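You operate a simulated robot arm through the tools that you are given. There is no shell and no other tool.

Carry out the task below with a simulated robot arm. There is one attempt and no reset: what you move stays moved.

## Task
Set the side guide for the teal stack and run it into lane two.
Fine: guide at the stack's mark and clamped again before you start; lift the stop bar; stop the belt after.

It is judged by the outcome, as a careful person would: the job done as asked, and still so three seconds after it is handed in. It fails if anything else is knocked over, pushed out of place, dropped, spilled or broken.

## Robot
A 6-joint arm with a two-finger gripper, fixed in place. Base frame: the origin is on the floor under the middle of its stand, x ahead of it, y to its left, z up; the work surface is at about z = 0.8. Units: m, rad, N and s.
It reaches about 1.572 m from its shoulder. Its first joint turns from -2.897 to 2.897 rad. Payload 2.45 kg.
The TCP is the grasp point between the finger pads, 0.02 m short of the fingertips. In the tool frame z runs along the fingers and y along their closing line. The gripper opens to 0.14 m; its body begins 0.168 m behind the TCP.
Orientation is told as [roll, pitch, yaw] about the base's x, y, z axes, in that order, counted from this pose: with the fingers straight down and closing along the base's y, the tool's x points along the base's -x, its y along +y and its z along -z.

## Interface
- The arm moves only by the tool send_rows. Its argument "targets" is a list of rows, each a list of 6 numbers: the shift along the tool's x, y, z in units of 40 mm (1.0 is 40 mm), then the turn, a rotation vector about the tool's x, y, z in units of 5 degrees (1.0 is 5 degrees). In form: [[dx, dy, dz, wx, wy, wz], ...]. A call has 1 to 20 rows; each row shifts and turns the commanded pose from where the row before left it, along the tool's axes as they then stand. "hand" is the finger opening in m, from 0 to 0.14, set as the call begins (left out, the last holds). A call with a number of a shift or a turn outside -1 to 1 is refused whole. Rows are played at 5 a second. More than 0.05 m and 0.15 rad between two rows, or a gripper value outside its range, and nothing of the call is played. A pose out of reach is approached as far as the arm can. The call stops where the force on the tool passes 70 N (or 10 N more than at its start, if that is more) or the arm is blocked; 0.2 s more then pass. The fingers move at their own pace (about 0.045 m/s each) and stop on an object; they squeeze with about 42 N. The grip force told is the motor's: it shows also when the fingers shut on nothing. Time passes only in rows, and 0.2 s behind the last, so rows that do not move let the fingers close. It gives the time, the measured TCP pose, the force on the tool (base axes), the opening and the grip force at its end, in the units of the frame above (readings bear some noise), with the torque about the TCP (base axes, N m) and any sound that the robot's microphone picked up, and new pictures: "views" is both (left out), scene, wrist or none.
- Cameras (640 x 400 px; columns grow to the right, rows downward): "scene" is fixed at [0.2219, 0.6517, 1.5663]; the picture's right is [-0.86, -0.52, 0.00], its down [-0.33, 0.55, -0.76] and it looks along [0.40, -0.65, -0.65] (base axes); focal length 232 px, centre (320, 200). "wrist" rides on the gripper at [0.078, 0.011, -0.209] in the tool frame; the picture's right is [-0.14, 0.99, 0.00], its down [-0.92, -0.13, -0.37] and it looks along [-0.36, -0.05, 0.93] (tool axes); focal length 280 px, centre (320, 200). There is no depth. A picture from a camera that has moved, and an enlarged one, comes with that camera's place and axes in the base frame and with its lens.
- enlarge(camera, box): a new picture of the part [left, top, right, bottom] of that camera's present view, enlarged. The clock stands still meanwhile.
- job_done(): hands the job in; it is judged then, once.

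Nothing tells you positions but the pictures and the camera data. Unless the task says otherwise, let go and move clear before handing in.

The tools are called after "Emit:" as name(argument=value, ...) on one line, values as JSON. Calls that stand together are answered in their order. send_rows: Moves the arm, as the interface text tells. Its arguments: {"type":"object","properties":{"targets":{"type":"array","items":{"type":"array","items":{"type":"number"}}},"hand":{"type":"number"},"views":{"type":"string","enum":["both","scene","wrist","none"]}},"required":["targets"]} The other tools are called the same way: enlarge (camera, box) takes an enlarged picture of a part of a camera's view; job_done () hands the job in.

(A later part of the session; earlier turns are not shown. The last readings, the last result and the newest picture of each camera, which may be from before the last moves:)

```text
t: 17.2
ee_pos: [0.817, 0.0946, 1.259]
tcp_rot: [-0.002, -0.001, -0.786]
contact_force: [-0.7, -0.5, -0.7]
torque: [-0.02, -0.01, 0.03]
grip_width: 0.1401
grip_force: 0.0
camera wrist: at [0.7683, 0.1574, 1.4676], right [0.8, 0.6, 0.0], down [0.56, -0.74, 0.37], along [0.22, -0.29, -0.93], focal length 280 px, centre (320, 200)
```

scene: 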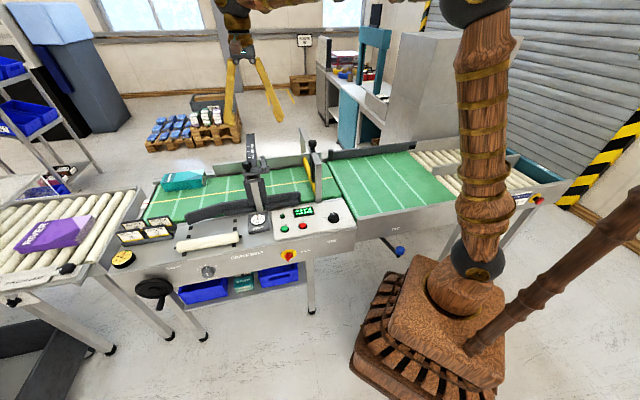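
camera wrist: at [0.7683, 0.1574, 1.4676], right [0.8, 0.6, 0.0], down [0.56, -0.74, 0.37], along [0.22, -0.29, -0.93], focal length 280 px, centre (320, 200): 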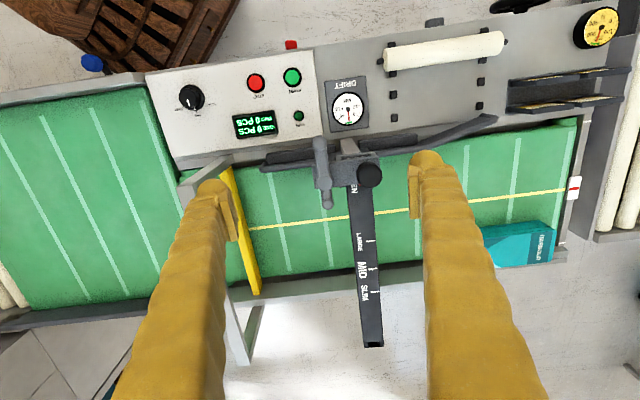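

Emit:
enlarge(camera="wrist", box=[290, 125, 402, 195])

Emit:
enlarge(camera="scene", box=[200, 40, 328, 120])

```text
5.71 times, centred on (346, 160) of wrist
camera zoom: at [0.7683, 0.1574, 1.4676], right [0.8, 0.6, 0.0], down [0.56, -0.74, 0.37], along [0.22, -0.29, -0.93], focal length 1602 px, centre (171, 429)
```

zoom: 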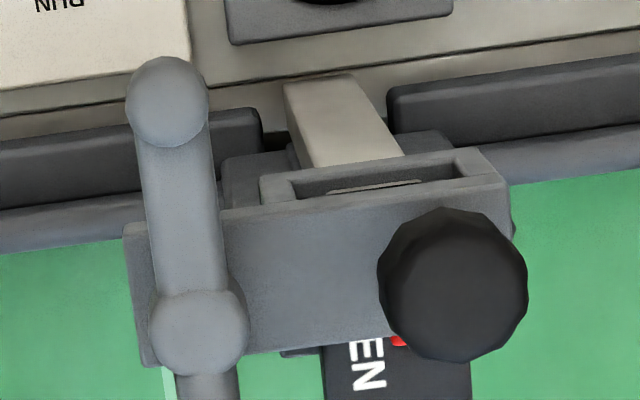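

```text
5.00 times, centred on (264, 80) of scene
camera zoom: at [0.2219, 0.6517, 1.5663], right [-0.86, -0.52, 0.0], down [-0.33, 0.55, -0.76], along [0.4, -0.65, -0.65], focal length 1158 px, centre (600, 800)
```

zoom: 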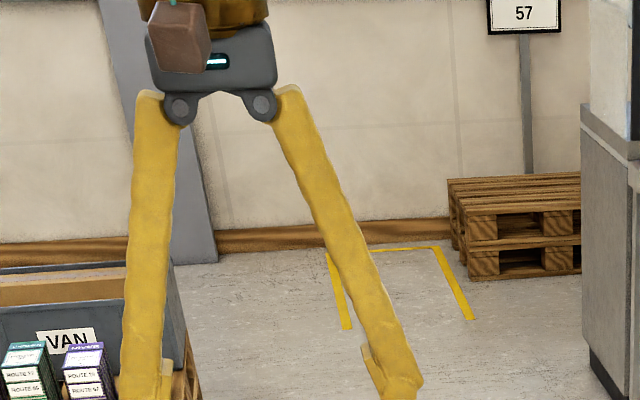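

The carriage has a clamp lever pivoting on top, with its hub at about p 0.644, q 0.560, z 1.07 and its handle pointing toward the operator; the black slide knob is next to it. I'll narrow the fingers and check where they sit before lowering around the handle.

Emit:
send_rows(targets=[[0, 0, 0, 0, 0, 0], [0, 0, 0, 0, 0, 0], [0, 0, 0, 0, 0, 0], [0, 0, 0, 0, 0, 0], [0, 0, 0.5, 0, 0, 0], [0, 0, 0.5, 0, 0, 0]], hand=0.05, views="both")

```text
t: 18.6
ee_pos: [0.8159, 0.0945, 1.2188]
tcp_rot: [0.002, 0.0, -0.785]
contact_force: [-0.2, -0.1, -0.8]
torque: [0.01, 0.02, 0.0]
grip_width: 0.05
grip_force: 0.1
camera wrist: at [0.7678, 0.1565, 1.4273], right [0.8, 0.6, 0.0], down [0.56, -0.74, 0.37], along [0.22, -0.29, -0.93], focal length 280 px, centre (320, 200)
```

scene: 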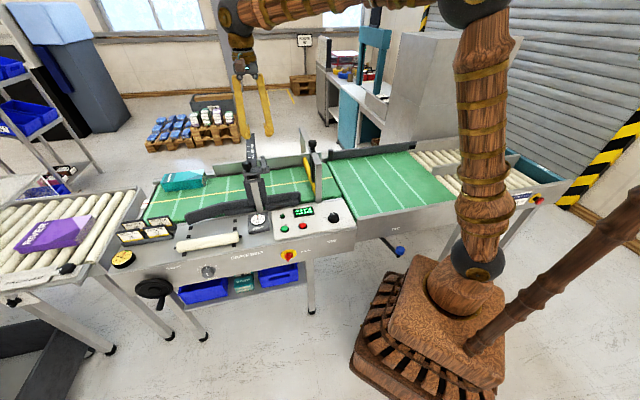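
wrist: 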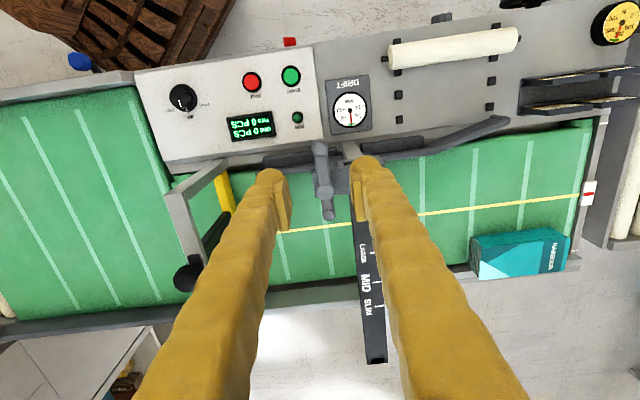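

Emit:
send_rows(targets=[[0.12, 0, 0.9, 0, 0, 0], [0, 0, 0.9, 0, 0, 0], [0, 0, 0.9, 0, 0, 0], [0, 0, 0.5, 0, 0, 0]], views="both")

```text
t: 19.6
ee_pos: [0.8137, 0.0963, 1.0905]
tcp_rot: [0.001, -0.003, -0.785]
contact_force: [0.5, 0.2, 0.2]
torque: [-0.03, 0.01, 0.04]
grip_width: 0.0498
grip_force: 0.1
camera wrist: at [0.7648, 0.1592, 1.2979], right [0.8, 0.6, 0.0], down [0.56, -0.74, 0.37], along [0.22, -0.29, -0.93], focal length 280 px, centre (320, 200)
```

scene: 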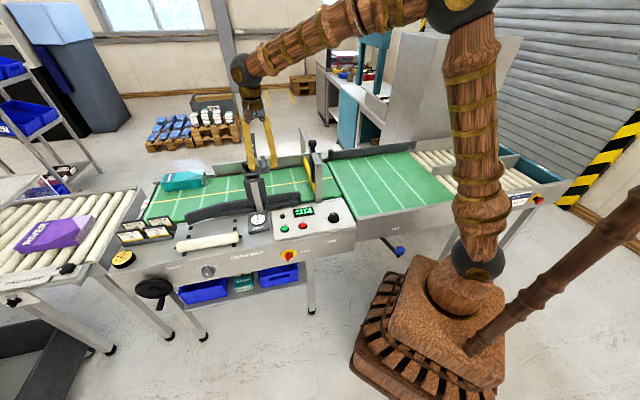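
wrist: 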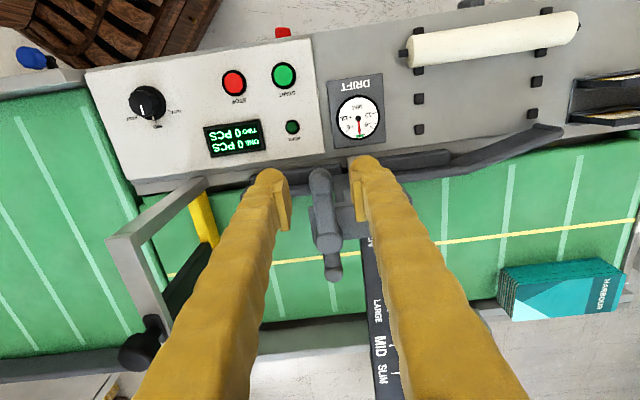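

Emit:
send_rows(targets=[[0, 0, 0.5, 0, 0, 0], [0, 0, 0, 0, 0, 0], [-0.005, -0.1155, 0, 0, 0, -1], [-0.005, -0.1155, 0, 0, 0, -1], [-0.005, -0.1155, 0, 0, 0, -1], [-0.005, -0.1155, 0, 0, 0, -1], [-0.005, -0.1155, 0, 0, 0, -1], [-0.005, -0.1155, 0, 0, 0, -1]], hand=0.032, views="both")

```text
t: 21.4
ee_pos: [0.7991, 0.0723, 1.0701]
tcp_rot: [0.0, -0.001, -0.262]
contact_force: [0.7, 1.4, 0.3]
torque: [-0.01, -0.02, -0.01]
grip_width: 0.0328
grip_force: 0.9
camera wrist: at [0.7259, 0.1035, 1.2794], right [0.39, 0.92, 0.0], down [0.86, -0.36, 0.37], along [0.34, -0.14, -0.93], focal length 280 px, centre (320, 200)
```

scene: 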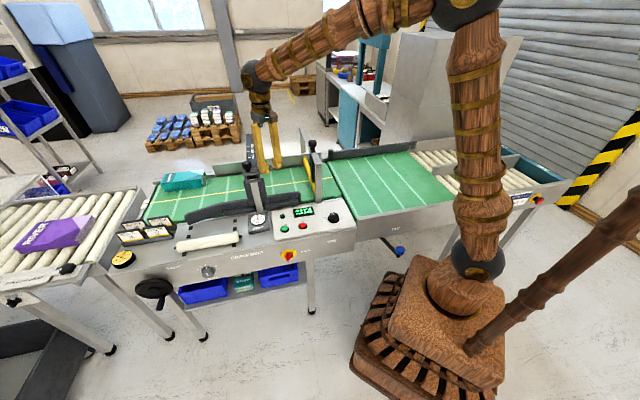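
wrist: 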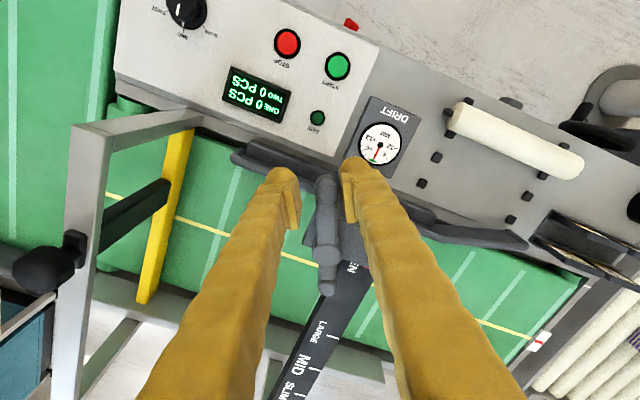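

The lever is turning with the fingers at little force. I'll continue the arc toward 90°.

Emit:
send_rows(targets=[[-0.005, -0.1155, 0, 0, 0, -1], [-0.005, -0.1155, 0, 0, 0, -1], [-0.005, -0.1155, 0, 0, 0, -1], [-0.005, -0.1155, 0, 0, 0, -1], [-0.005, -0.1155, 0, 0, 0, -1], [-0.005, -0.1155, 0, 0, 0, -1]], views="wrist")

```text
t: 22.8
ee_pos: [0.7997, 0.0444, 1.0704]
tcp_rot: [-0.001, -0.003, 0.264]
contact_force: [-1.2, 0.9, 0.0]
torque: [-0.01, -0.01, -0.03]
grip_width: 0.0332
grip_force: 0.7
camera wrist: at [0.7206, 0.0358, 1.2793], right [-0.12, 0.99, 0.0], down [0.92, 0.12, 0.37], along [0.37, 0.05, -0.93], focal length 280 px, centre (320, 200)
```

wrist: 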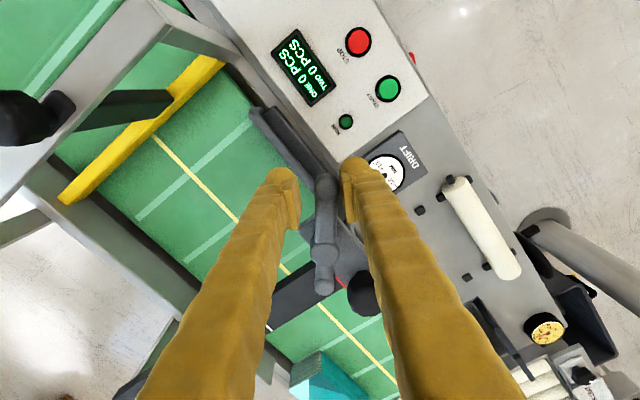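

Emit:
send_rows(targets=[[-0.005, -0.1155, 0, 0, 0, -1], [-0.005, -0.1155, 0, 0, 0, -1], [-0.005, -0.1155, 0, 0, 0, -1], [-0.005, -0.1155, 0, 0, 0, -1], [-0.005, -0.1155, 0, 0, 0, -1], [-0.005, -0.1155, 0, 0, 0, -1]], views="both")

```text
t: 24.2
ee_pos: [0.8141, 0.0212, 1.0718]
tcp_rot: [0.0, 0.0, 0.787]
contact_force: [-1.0, 0.4, -0.6]
torque: [0.03, -0.03, 0.01]
grip_width: 0.0331
grip_force: 0.4
camera wrist: at [0.7497, -0.0256, 1.2792], right [-0.6, 0.8, 0.0], down [0.74, 0.56, 0.37], along [0.29, 0.22, -0.93], focal length 280 px, centre (320, 200)
```

scene: 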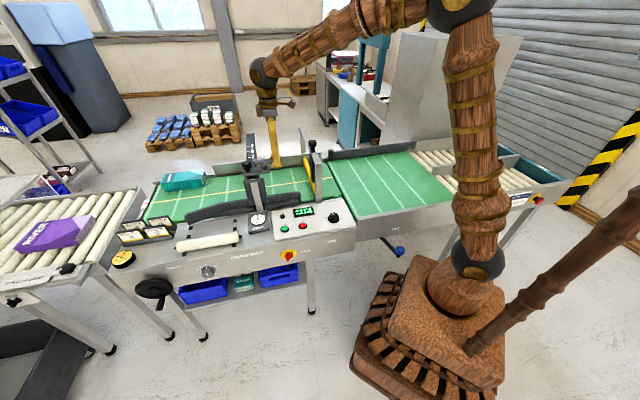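
wrist: 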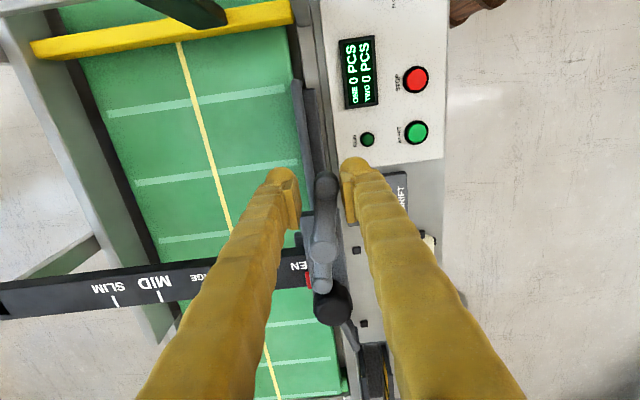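

The lever is now turned about 90°, pointing downstream. I'll lift off it and go above the black slide knob.

Emit:
send_rows(targets=[[0, 0, -1, 0, 0, 0], [0, 0, -1, 0, 0, 0], [-1, 0, 0, 0, 0, 0], [-1, 0, 0, 0, 0, 0], [-1, 0.05, 0, 0, 0, 0]], hand=0.08, views="both")

```text
t: 25.4
ee_pos: [0.8962, 0.1049, 1.1501]
tcp_rot: [0.001, -0.001, 0.786]
contact_force: [-0.4, 0.4, 0.4]
torque: [-0.03, -0.04, 0.04]
grip_width: 0.0798
grip_force: 0.0
camera wrist: at [0.8327, 0.0603, 1.3589], right [-0.6, 0.8, 0.0], down [0.74, 0.56, 0.37], along [0.29, 0.22, -0.93], focal length 280 px, centre (320, 200)
```

scene: 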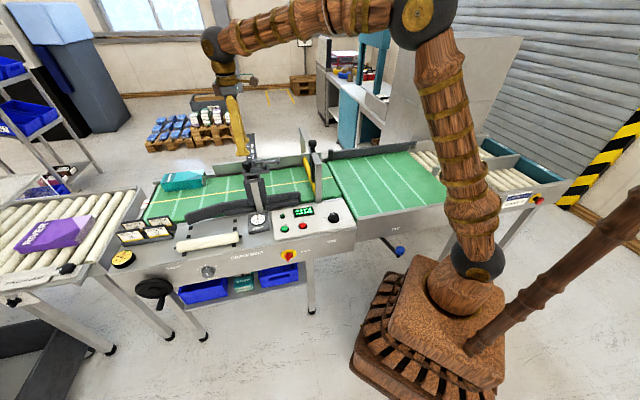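
wrist: 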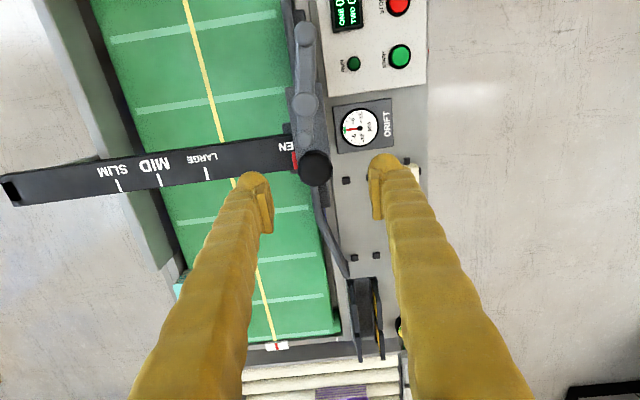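

Emit:
send_rows(targets=[[0, 0, 1, 0, 0, 0], [0, 0, 0.9, 0, 0, 0]], views="both")

```text
t: 26.0
ee_pos: [0.8977, 0.1088, 1.073]
tcp_rot: [-0.002, -0.002, 0.785]
contact_force: [-0.6, 0.4, 0.1]
torque: [0.0, 0.02, -0.03]
grip_width: 0.0802
grip_force: 0.1
camera wrist: at [0.8334, 0.0618, 1.282], right [-0.6, 0.8, 0.0], down [0.74, 0.56, 0.37], along [0.3, 0.22, -0.93], focal length 280 px, centre (320, 200)
```

scene: 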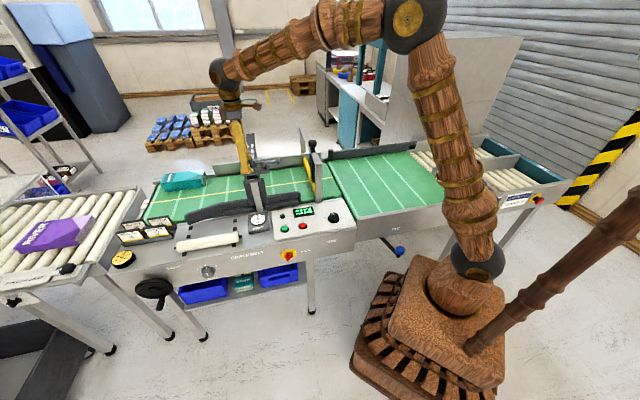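
wrist: 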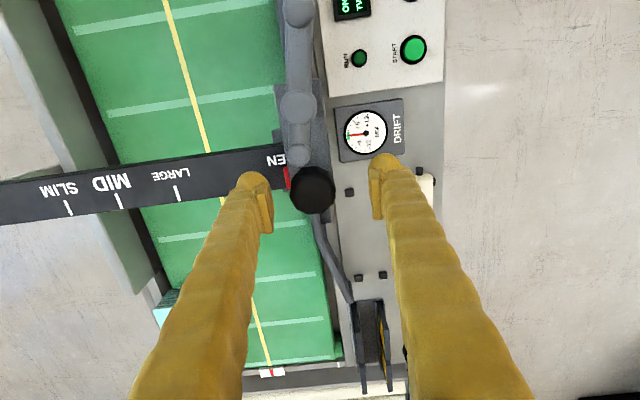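

Emit:
send_rows(targets=[[0, 0, 0, 0, 0, 0], [0, 0, 0, 0, 0, 0], [0, 0, 0, 0, 0, 0], [0, 0, 0, 0, 0, 0], [0, 0, 0, 0, 0, 0]], hand=0.015, views="wrist")

```text
t: 27.2
ee_pos: [0.8988, 0.1083, 1.0733]
tcp_rot: [-0.002, -0.002, 0.785]
contact_force: [37.4, -28.0, -3.9]
torque: [-0.06, -0.49, 0.11]
grip_width: 0.0458
grip_force: 23.0
camera wrist: at [0.8343, 0.0608, 1.2816], right [-0.6, 0.8, 0.0], down [0.74, 0.56, 0.37], along [0.3, 0.22, -0.93], focal length 280 px, centre (320, 200)
```

wrist: 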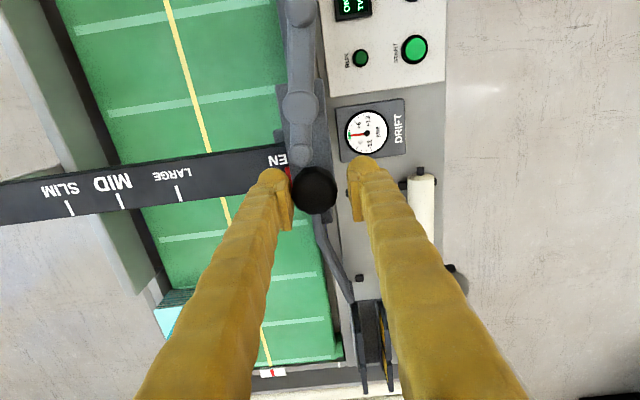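

The far finger touched the knob first, so the grip is off-centre. I'll shift the tool about 5 mm toward the far side to centre it and let the fingers finish closing.

Emit:
send_rows(targets=[[0, -0.1, 0, 0, 0, 0], [0, -0.05, 0, 0, 0, 0], [0, 0, 0, 0, 0, 0], [0, 0, 0, 0, 0, 0]], views="wrist")

```text
t: 28.2
ee_pos: [0.9016, 0.1032, 1.0738]
tcp_rot: [0.001, -0.001, 0.784]
contact_force: [27.7, -9.2, -9.0]
torque: [-0.04, -0.26, 0.04]
grip_width: 0.0367
grip_force: 44.8
camera wrist: at [0.8377, 0.0569, 1.282], right [-0.6, 0.8, 0.0], down [0.74, 0.56, 0.37], along [0.29, 0.22, -0.93], focal length 280 px, centre (320, 200)
```

wrist: 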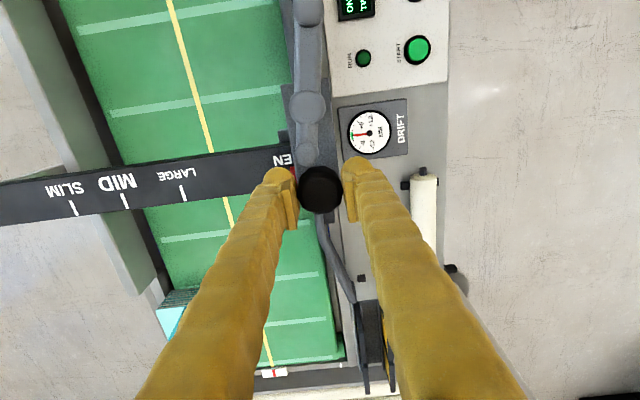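

The knob is gripped. I'll start sliding the carriage toward the far side in small steps and check that it's free.

Emit:
send_rows(targets=[[-0.03, -0.1, 0, 0, 0, 0], [0, -0.2, 0, 0, 0, 0], [0, -0.3, 0, 0, 0, 0], [0, -0.3, 0, 0, 0, 0]], views="wrist")

```text
t: 29.2
ee_pos: [0.9262, 0.0778, 1.0739]
tcp_rot: [-0.001, 0.001, 0.784]
contact_force: [-0.2, -5.2, -29.5]
torque: [0.07, -0.07, -0.06]
grip_width: 0.0366
grip_force: 44.6
camera wrist: at [0.8634, 0.0315, 1.2824], right [-0.6, 0.8, 0.0], down [0.74, 0.56, 0.37], along [0.29, 0.22, -0.93], focal length 280 px, centre (320, 200)
```

wrist: 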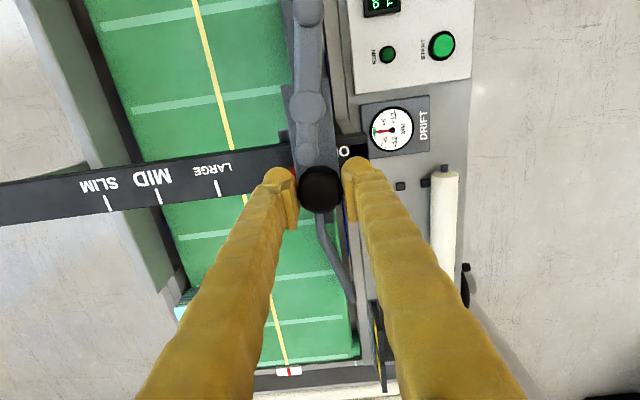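

The carriage is sliding freely. I'll keep going, easing the tool down slightly to relieve the vertical pull.

Emit:
send_rows(targets=[[0, -0.3, 0.04, 0, 0, 0], [0, -0.4, 0, 0, 0, 0], [0, -0.4, 0, 0, 0, 0], [0, -0.4, 0, 0, 0, 0], [0, -0.4, 0, 0, 0, 0], [0, -0.4, 0, 0, 0, 0]], views="both")

```text
t: 30.6
ee_pos: [0.9923, 0.015, 1.0735]
tcp_rot: [-0.002, 0.0, 0.785]
contact_force: [-14.9, -20.3, -5.5]
torque: [-0.15, -0.23, -0.06]
grip_width: 0.0364
grip_force: 45.1
camera wrist: at [0.9282, -0.033, 1.2827], right [-0.6, 0.8, 0.0], down [0.74, 0.56, 0.37], along [0.3, 0.22, -0.93], focal length 280 px, centre (320, 200)
```

scene: 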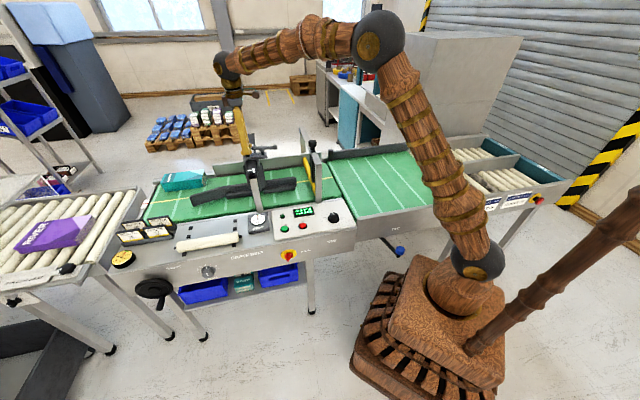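
wrist: 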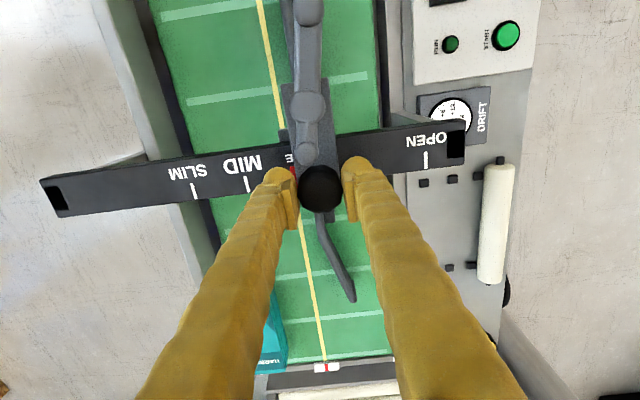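

Emit:
send_rows(targets=[[0.05, -0.4, 0, 0, 0, 0], [0, -0.4, 0, 0, 0, 0], [0.02, -0.4, 0, 0, 0, 0], [0, -0.4, 0, 0, 0, 0], [0, -0.3, 0, 0, 0, 0]], views="both")

```text
t: 31.8
ee_pos: [1.0438, -0.0417, 1.0733]
tcp_rot: [-0.001, -0.002, 0.785]
contact_force: [23.0, 17.9, -0.5]
torque: [0.43, -0.5, -0.01]
grip_width: 0.0368
grip_force: 45.1
camera wrist: at [0.9798, -0.0894, 1.2826], right [-0.6, 0.8, 0.0], down [0.74, 0.56, 0.37], along [0.3, 0.22, -0.93], focal length 280 px, centre (320, 200)
```

scene: 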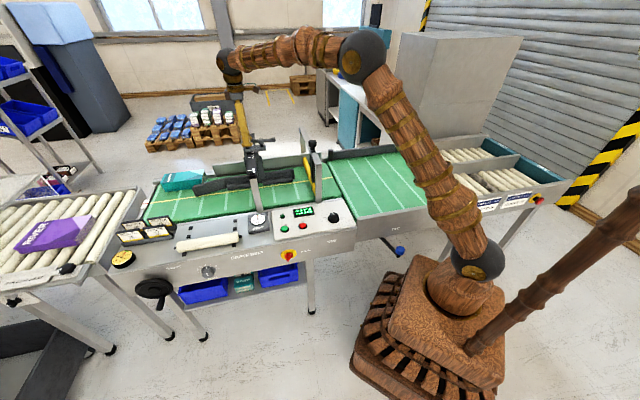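
wrist: 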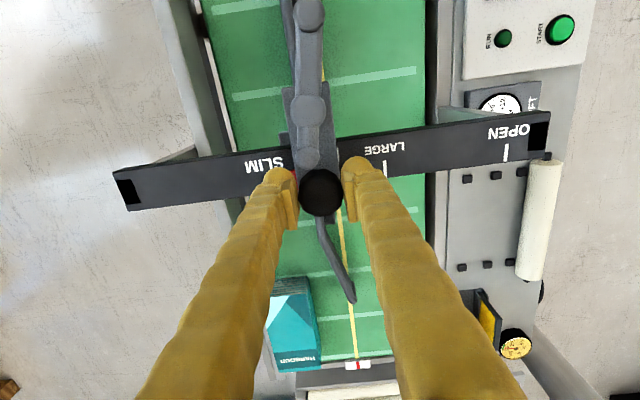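

Emit:
enlarge(camera="scene", box=[225, 115, 305, 165])

Emit:
enlarge(camera="wrist", box=[230, 130, 390, 230])

Emit:
enlarge(camera="scene", box=[150, 155, 310, 255])

```text
8.00 times, centred on (265, 140) of scene
camera zoom: at [0.2219, 0.6517, 1.5663], right [-0.86, -0.52, 0.0], down [-0.33, 0.55, -0.76], along [0.4, -0.65, -0.65], focal length 1853 px, centre (760, 680)
```

zoom: 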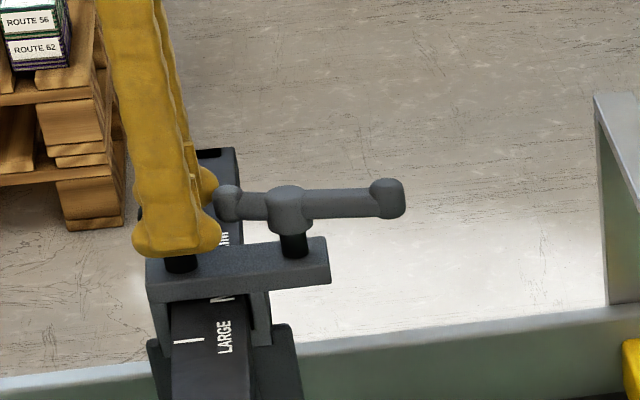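

```text
4.00 times, centred on (310, 180) of wrist
camera zoom: at [0.9798, -0.0894, 1.2826], right [-0.6, 0.8, 0.0], down [0.74, 0.56, 0.37], along [0.3, 0.22, -0.93], focal length 1122 px, centre (360, 280)
```

zoom: 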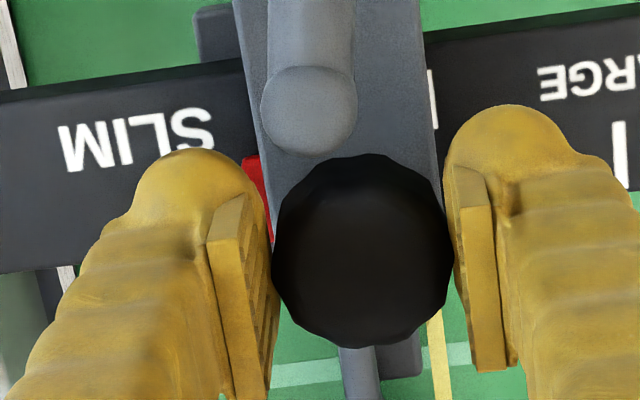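

```text
4.00 times, centred on (230, 205) of scene
camera zoom: at [0.2219, 0.6517, 1.5663], right [-0.86, -0.52, 0.0], down [-0.33, 0.55, -0.76], along [0.4, -0.65, -0.65], focal length 927 px, centre (680, 180)
```

zoom: 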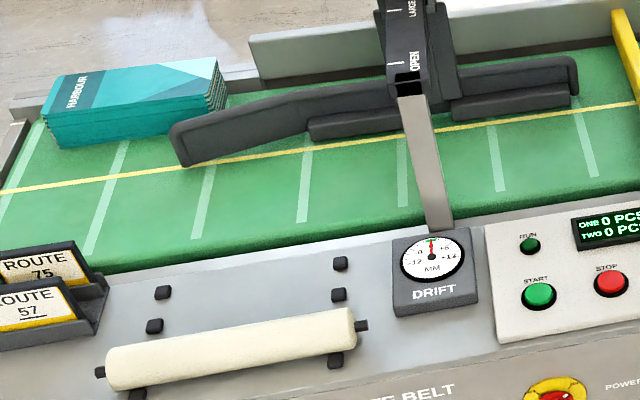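

The pointer is now just short of SLIM. I'll move about 28 mm more, then open the fingers and check the mark directly.

Emit:
send_rows(targets=[[-0.04, -0.35, 0, 0, 0, 0], [0, -0.35, 0, 0, 0, 0], [0, 0, 0, 0, 0, 0]], views="wrist")

```text
t: 32.6
ee_pos: [1.0636, -0.0628, 1.0731]
tcp_rot: [-0.002, -0.001, 0.782]
contact_force: [-0.2, -3.8, -3.5]
torque: [0.16, -0.45, -0.12]
grip_width: 0.0367
grip_force: 44.9
camera wrist: at [1.0003, -0.1095, 1.2828], right [-0.6, 0.8, 0.0], down [0.74, 0.56, 0.37], along [0.29, 0.22, -0.93], focal length 280 px, centre (320, 200)
```

wrist: 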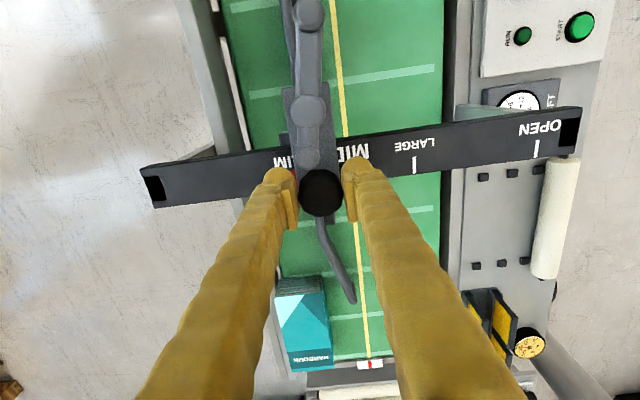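

Emit:
send_rows(targets=[[0, 0, 0, 0, 0, 0], [0, 0, 0, 0, 0, 0], [0, 0, 0, 0, 0, 0], [0, 0, -0.8, 0, 0, 0], [0, 0, -0.8, 0, 0, 0]], hand=0.1, views="both")

```text
t: 33.8
ee_pos: [1.0657, -0.0628, 1.1373]
tcp_rot: [0.001, 0.0, 0.784]
contact_force: [0.7, -0.3, -1.2]
torque: [0.0, 0.02, -0.03]
grip_width: 0.0998
grip_force: 0.1
camera wrist: at [1.0009, -0.1094, 1.3458], right [-0.6, 0.8, 0.0], down [0.74, 0.56, 0.37], along [0.29, 0.22, -0.93], focal length 280 px, centre (320, 200)
```

scene: 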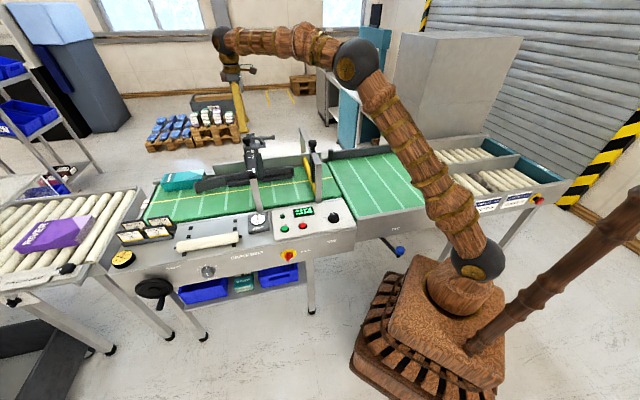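
wrist: 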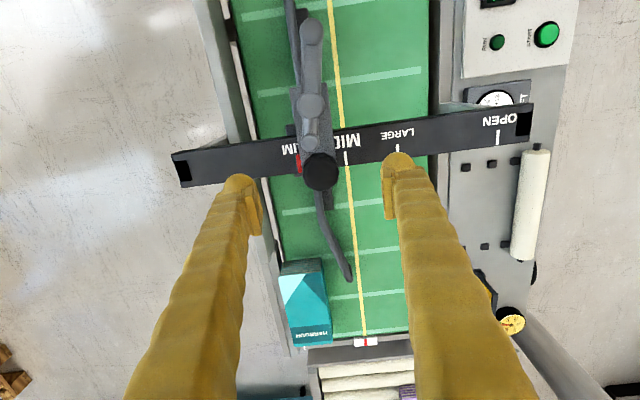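

Emit:
enlarge(camera="wrist", box=[265, 120, 361, 180])

Emit:
enlarge(camera="scene", box=[230, 120, 294, 160])

```text
6.67 times, centred on (313, 150) of wrist
camera zoom: at [1.0009, -0.1094, 1.3458], right [-0.6, 0.8, 0.0], down [0.74, 0.56, 0.37], along [0.29, 0.22, -0.93], focal length 1869 px, centre (367, 533)
```

zoom: 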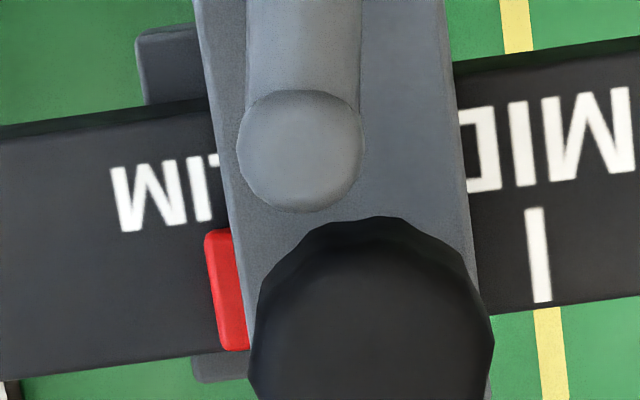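

```text
10.00 times, centred on (262, 140) of scene
camera zoom: at [0.2219, 0.6517, 1.5663], right [-0.86, -0.52, 0.0], down [-0.33, 0.55, -0.76], along [0.4, -0.65, -0.65], focal length 2316 px, centre (900, 800)
```

zoom: 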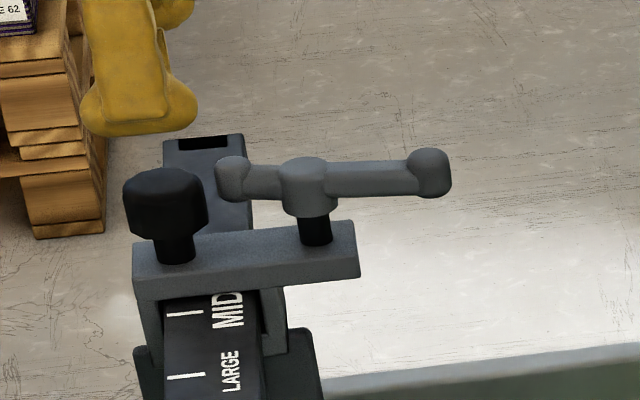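

Emit:
enlarge(camera="wrist", box=[370, 100, 546, 210])

Emit:
enlarge(camera="wrist", box=[280, 135, 328, 165])

```text
3.64 times, centred on (458, 155) of wrist
camera zoom: at [1.0009, -0.1094, 1.3458], right [-0.6, 0.8, 0.0], down [0.74, 0.56, 0.37], along [0.29, 0.22, -0.93], focal length 1020 px, centre (-182, 364)
```

zoom: 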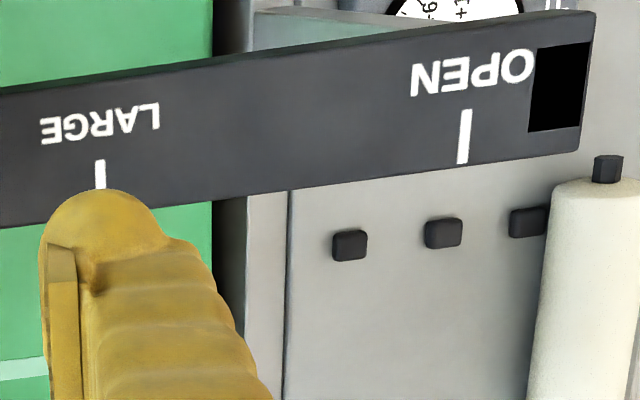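

```text
13.33 times, centred on (304, 150) of wrist
camera zoom: at [1.0009, -0.1094, 1.3458], right [-0.6, 0.8, 0.0], down [0.74, 0.56, 0.37], along [0.29, 0.22, -0.93], focal length 3738 px, centre (533, 867)
```

zoom: 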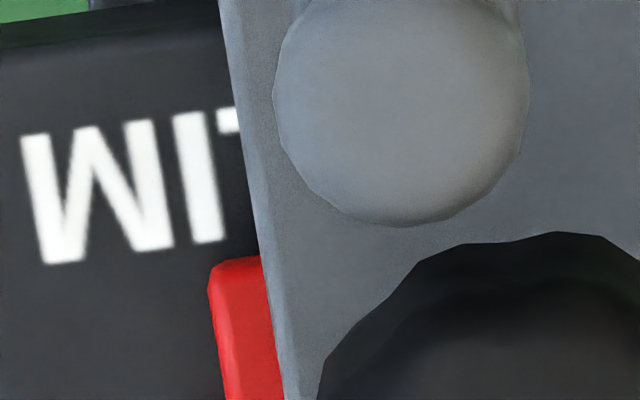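

The pointer sits essentially on the SLIM mark, perhaps 2 mm short by my measurements. I'll re-grip the knob and nudge it by that small amount.

Emit:
send_rows(targets=[[0, 0, 0.8, 0, 0, 0], [0, 0, 0.8, 0, 0, 0]], views="none")

Emit:
send_rows(targets=[[0, 0, 0, 0, 0, 0], [0, 0, 0, 0, 0, 0], [0, 0, 0, 0, 0, 0], [0, 0, 0, 0, 0, 0], [0, 0, 0, 0, 0, 0]], hand=0.015, views="wrist")

```text
t: 34.4
ee_pos: [1.0623, -0.0593, 1.0723]
tcp_rot: [-0.001, -0.002, 0.787]
contact_force: [-0.6, 0.1, 0.5]
torque: [-0.02, -0.03, -0.02]
grip_width: 0.0999
grip_force: 0.0
```

```text
t: 35.6
ee_pos: [1.0622, -0.0598, 1.0727]
tcp_rot: [0.001, 0.0, 0.784]
contact_force: [-3.8, 1.4, -0.7]
torque: [0.02, 0.05, 0.03]
grip_width: 0.0372
grip_force: 33.5
camera wrist: at [0.9988, -0.1071, 1.2812], right [-0.6, 0.8, 0.0], down [0.74, 0.56, 0.37], along [0.29, 0.22, -0.93], focal length 280 px, centre (320, 200)
```

wrist: 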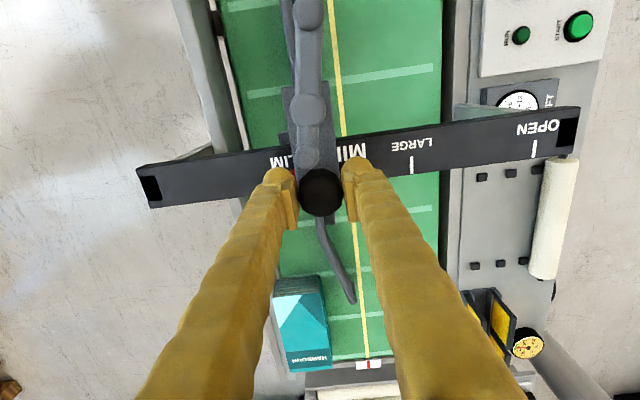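

Emit:
send_rows(targets=[[0, -0.08, 0, 0, 0, 0], [0, -0.06, 0, 0, 0, 0], [0, 0, 0, 0, 0, 0], [0, 0, 0, 0, 0, 0]], views="none")

Emit:
send_rows(targets=[[0, 0, 0, 0, 0, 0]], views="wrist")

Emit:
enlarge(camera="wrist", box=[250, 140, 346, 200])

```text
t: 36.6
ee_pos: [1.0687, -0.0653, 1.0736]
tcp_rot: [0.0, -0.001, 0.785]
contact_force: [-13.7, -12.9, -3.2]
torque: [-0.21, 0.3, -0.01]
grip_width: 0.0367
grip_force: 44.6
```

```text
t: 37.0
ee_pos: [1.0676, -0.0653, 1.0714]
tcp_rot: [0.0, 0.0, 0.787]
contact_force: [-15.9, -17.2, -4.8]
torque: [-0.33, 0.26, -0.04]
grip_width: 0.0366
grip_force: 45.5
camera wrist: at [1.0041, -0.112, 1.2813], right [-0.6, 0.8, 0.0], down [0.74, 0.56, 0.37], along [0.29, 0.22, -0.93], focal length 280 px, centre (320, 200)
```

wrist: 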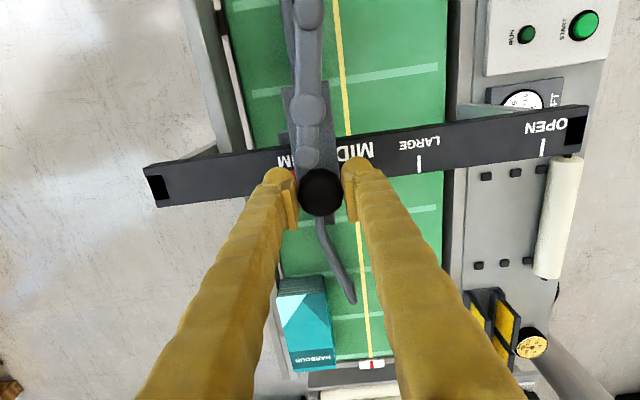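

```text
6.67 times, centred on (298, 170) of wrist
camera zoom: at [1.0041, -0.112, 1.2813], right [-0.6, 0.8, 0.0], down [0.74, 0.56, 0.37], along [0.29, 0.22, -0.93], focal length 1869 px, centre (467, 400)
```

zoom: 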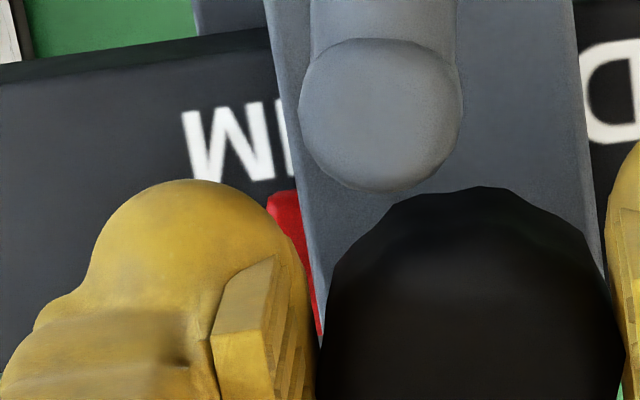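

Emit:
send_rows(targets=[[0.03, 0.04, 0, 0, 0, 0], [0, 0, 0, 0, 0, 0], [0, 0, 0, 0, 0, 0]], views="none")

Emit:
send_rows(targets=[[0, 0, 0, 0, 0, 0], [0, 0, 0, 0, 0, 0], [0, 0, 0, 0, 0, 0], [0, 0, -0.8, 0, 0, 0], [0, 0, -0.8, 0, 0, 0]], hand=0.1, views="wrist")

Emit:
enlarge(camera="wrist", box=[265, 120, 361, 180])

```text
t: 37.8
ee_pos: [1.0669, -0.0637, 1.0726]
tcp_rot: [-0.001, -0.002, 0.784]
contact_force: [-5.4, -9.6, -9.0]
torque: [-0.07, 0.01, -0.02]
grip_width: 0.0367
grip_force: 45.2
```

```text
t: 39.0
ee_pos: [1.0664, -0.0641, 1.137]
tcp_rot: [0.0, 0.0, 0.786]
contact_force: [0.3, -0.2, -0.6]
torque: [0.0, 0.04, 0.03]
grip_width: 0.1
grip_force: 0.0
camera wrist: at [1.0026, -0.1116, 1.3459], right [-0.6, 0.8, 0.0], down [0.74, 0.56, 0.37], along [0.29, 0.22, -0.93], focal length 280 px, centre (320, 200)
```

wrist: 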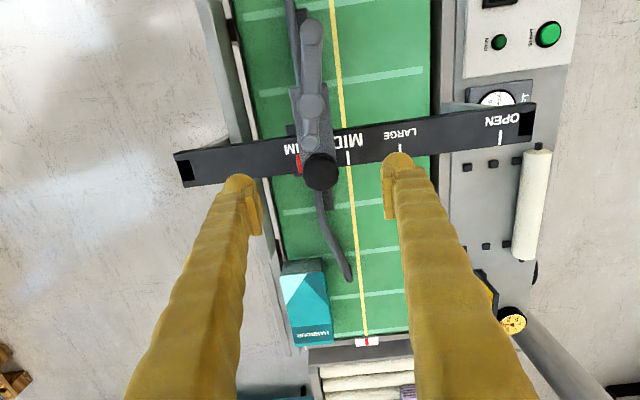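

```text
6.67 times, centred on (313, 150) of wrist
camera zoom: at [1.0026, -0.1116, 1.3459], right [-0.6, 0.8, 0.0], down [0.74, 0.56, 0.37], along [0.29, 0.22, -0.93], focal length 1869 px, centre (367, 533)
```

zoom: 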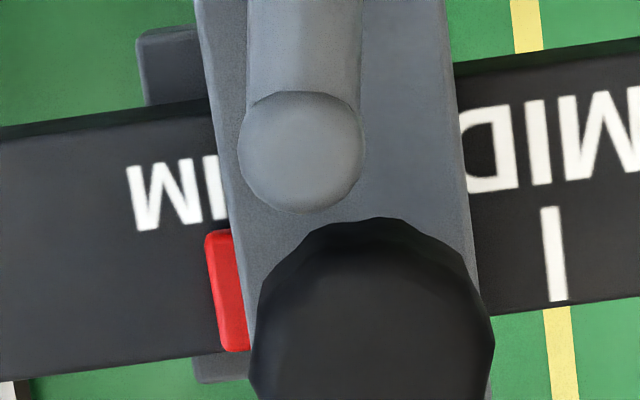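

The pointer is on the SLIM mark within about a millimetre. Next I'll go back over the lever handle, which points downstream, to swing it back and clamp.

Emit:
send_rows(targets=[[1, 0.1, 0, 0, 0, 0], [1, 0.06, 0, 0, 0, 0], [0.95, 0, 0, 0, 0, 0]], hand=0.05, views="wrist")

Emit:
enlarge(camera="wrist", box=[240, 120, 400, 220])

```text
t: 39.8
ee_pos: [0.9784, -0.1431, 1.136]
tcp_rot: [0.0, 0.001, 0.786]
contact_force: [0.3, 0.4, -1.2]
torque: [-0.07, 0.04, 0.0]
grip_width: 0.0499
grip_force: 0.1
camera wrist: at [0.9147, -0.1905, 1.3449], right [-0.6, 0.8, 0.0], down [0.74, 0.56, 0.37], along [0.29, 0.22, -0.93], focal length 280 px, centre (320, 200)
```

wrist: 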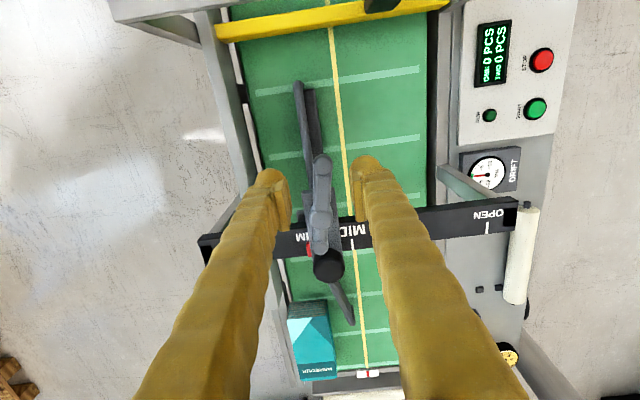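

```text
4.00 times, centred on (320, 170) of wrist
camera zoom: at [0.9147, -0.1905, 1.3449], right [-0.6, 0.8, 0.0], down [0.74, 0.56, 0.37], along [0.29, 0.22, -0.93], focal length 1122 px, centre (320, 320)
```

zoom: 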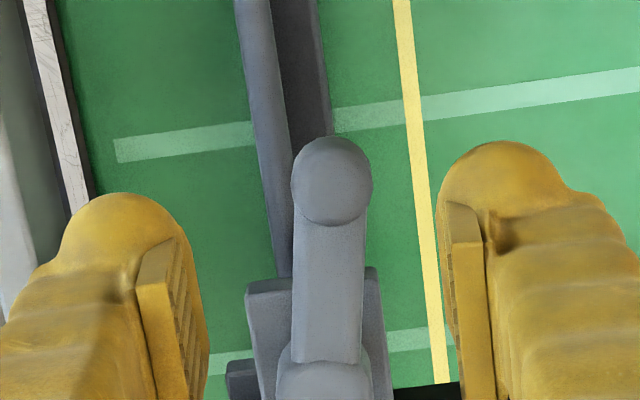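

Emit:
send_rows(targets=[[0, 0, 0.8, 0, 0, 0], [0, 0, 0.85, 0, 0, 0]], views="wrist")

```text
t: 40.4
ee_pos: [0.9793, -0.1446, 1.0711]
tcp_rot: [-0.002, -0.002, 0.787]
contact_force: [-0.4, -0.2, 0.8]
torque: [-0.01, -0.01, 0.0]
grip_width: 0.0501
grip_force: 0.1
camera wrist: at [0.9137, -0.1914, 1.2803], right [-0.6, 0.8, 0.0], down [0.74, 0.56, 0.37], along [0.3, 0.22, -0.93], focal length 280 px, centre (320, 200)
```

wrist: 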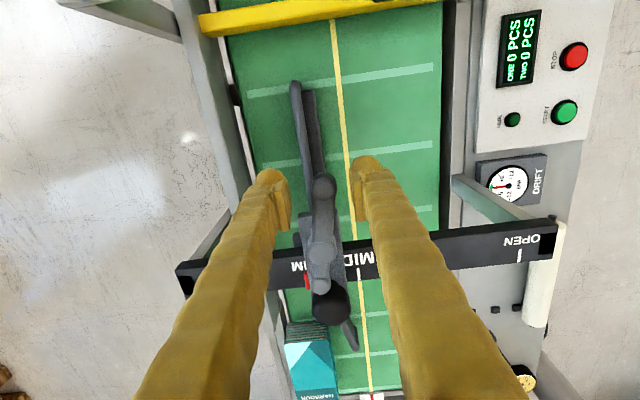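

Emit:
send_rows(targets=[[0, 0, 0, 0, 0, 0], [-0.015, 0.11, 0, 0, 0, 1], [-0.015, 0.11, 0, 0, 0, 1], [-0.015, 0.11, 0, 0, 0, 1], [-0.015, 0.11, 0, 0, 0, 1], [-0.015, 0.11, 0, 0, 0, 1], [-0.015, 0.11, 0, 0, 0, 1], [-0.015, 0.11, 0, 0, 0, 1], [-0.015, 0.11, 0, 0, 0, 1], [-0.015, 0.11, 0, 0, 0, 1]], hand=0.032, views="both")

Emit:
enlarge(camera="wrist", box=[240, 140, 400, 240])

```text
t: 42.6
ee_pos: [0.9675, -0.107, 1.0716]
tcp_rot: [0.0, -0.003, -0.002]
contact_force: [-0.1, -2.1, -0.1]
torque: [-0.01, 0.0, 0.0]
grip_width: 0.0333
grip_force: 0.4
camera wrist: at [0.8881, -0.0944, 1.2797], right [0.14, 0.99, 0.0], down [0.92, -0.13, 0.37], along [0.37, -0.05, -0.93], focal length 280 px, centre (320, 200)
```

scene: 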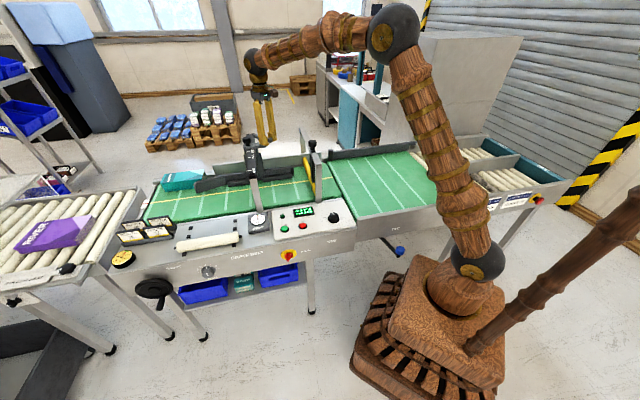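
wrist: 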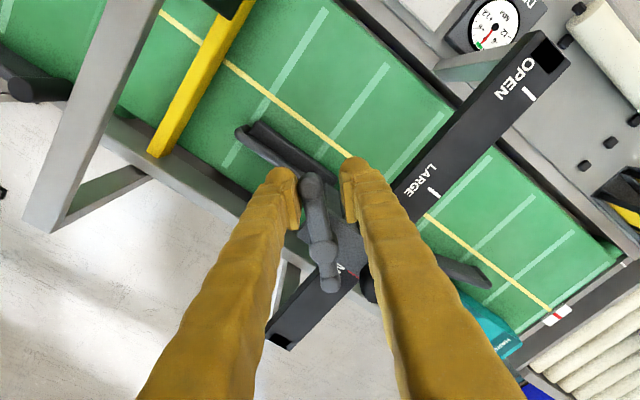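

```text
4.00 times, centred on (320, 190) of wrist
camera zoom: at [0.8881, -0.0944, 1.2797], right [0.14, 0.99, 0.0], down [0.92, -0.13, 0.37], along [0.37, -0.05, -0.93], focal length 1122 px, centre (320, 240)
```

zoom: 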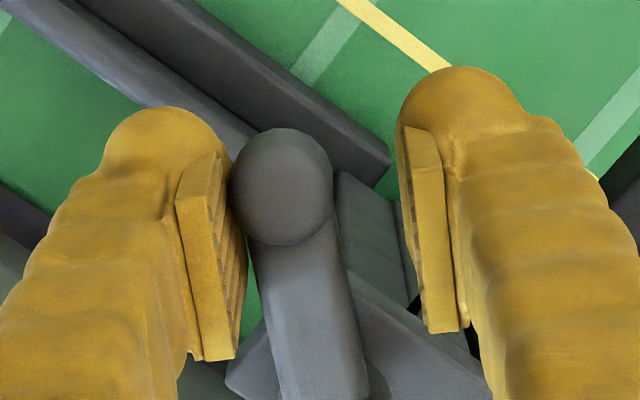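

Emit:
send_rows(targets=[[-0.015, 0.11, 0, 0, 0, 1], [-0.015, 0.11, 0, 0, 0, 1], [-0.015, 0.11, 0, 0, 0, 1], [-0.015, 0.11, 0, 0, 0, 1], [-0.015, 0.11, 0, 0, 0, 1], [-0.015, 0.11, 0, 0, 0, 1], [-0.015, 0.11, 0, 0, 0, 1]], views="wrist")

Emit:
enlarge(camera="wrist", box=[240, 140, 400, 240])

```text
t: 44.2
ee_pos: [0.9794, -0.0774, 1.0706]
tcp_rot: [0.0, 0.0, -0.613]
contact_force: [-1.6, -0.9, -0.4]
torque: [0.0, 0.01, -0.01]
grip_width: 0.033
grip_force: 1.1
camera wrist: at [0.9201, -0.023, 1.2793], right [0.68, 0.73, 0.0], down [0.68, -0.63, 0.37], along [0.27, -0.25, -0.93], focal length 280 px, centre (320, 200)
```

wrist: 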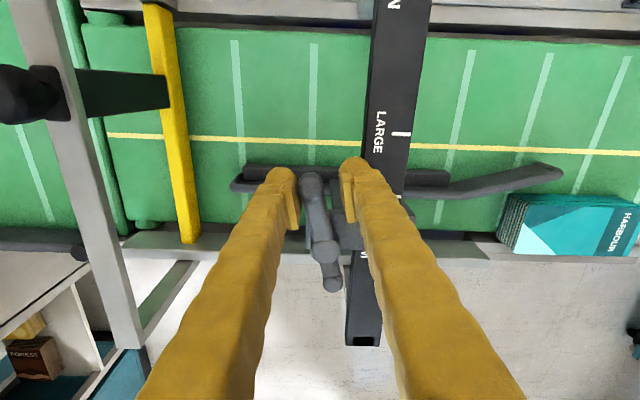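

```text
4.00 times, centred on (320, 190) of wrist
camera zoom: at [0.9201, -0.023, 1.2793], right [0.68, 0.73, 0.0], down [0.68, -0.63, 0.37], along [0.27, -0.25, -0.93], focal length 1122 px, centre (320, 240)
```

zoom: 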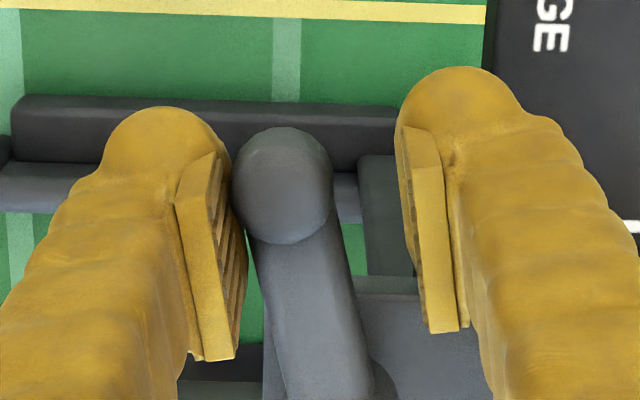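

Emit:
send_rows(targets=[[-0.015, 0.11, 0, 0, 0, 1], [-0.015, 0.11, 0, 0, 0, 1]], views="none")

Emit:
send_rows(targets=[[-0.008, 0.055, 0, 0, 0, 0.5]], views="wrist")

Emit:
enlarge(camera="wrist", box=[240, 140, 400, 240])

```text
t: 44.8
ee_pos: [0.9863, -0.0713, 1.0705]
tcp_rot: [0.002, 0.0, -0.787]
contact_force: [-0.4, -1.4, 1.3]
torque: [0.02, 0.01, -0.01]
grip_width: 0.0326
grip_force: 0.5
```

```text
t: 45.2
ee_pos: [0.989, -0.0708, 1.0713]
tcp_rot: [0.001, 0.0, -0.831]
contact_force: [-1.7, -1.8, -0.6]
torque: [-0.02, -0.01, 0.0]
grip_width: 0.033
grip_force: 1.2
camera wrist: at [0.9422, -0.0047, 1.2797], right [0.82, 0.57, 0.0], down [0.53, -0.77, 0.37], along [0.21, -0.3, -0.93], focal length 280 px, centre (320, 200)
```

wrist: 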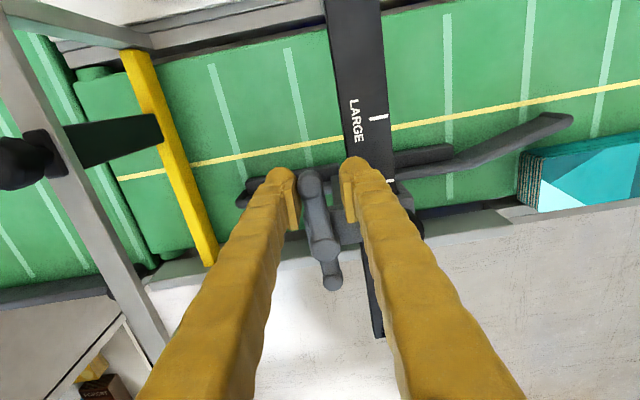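

```text
4.00 times, centred on (320, 190) of wrist
camera zoom: at [0.9422, -0.0047, 1.2797], right [0.82, 0.57, 0.0], down [0.53, -0.77, 0.37], along [0.21, -0.3, -0.93], focal length 1122 px, centre (320, 240)
```

zoom: 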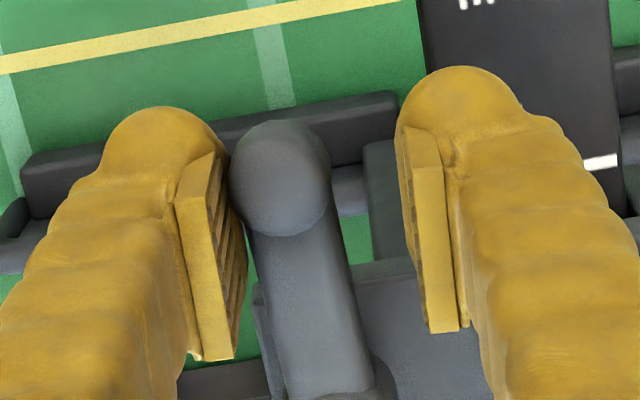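

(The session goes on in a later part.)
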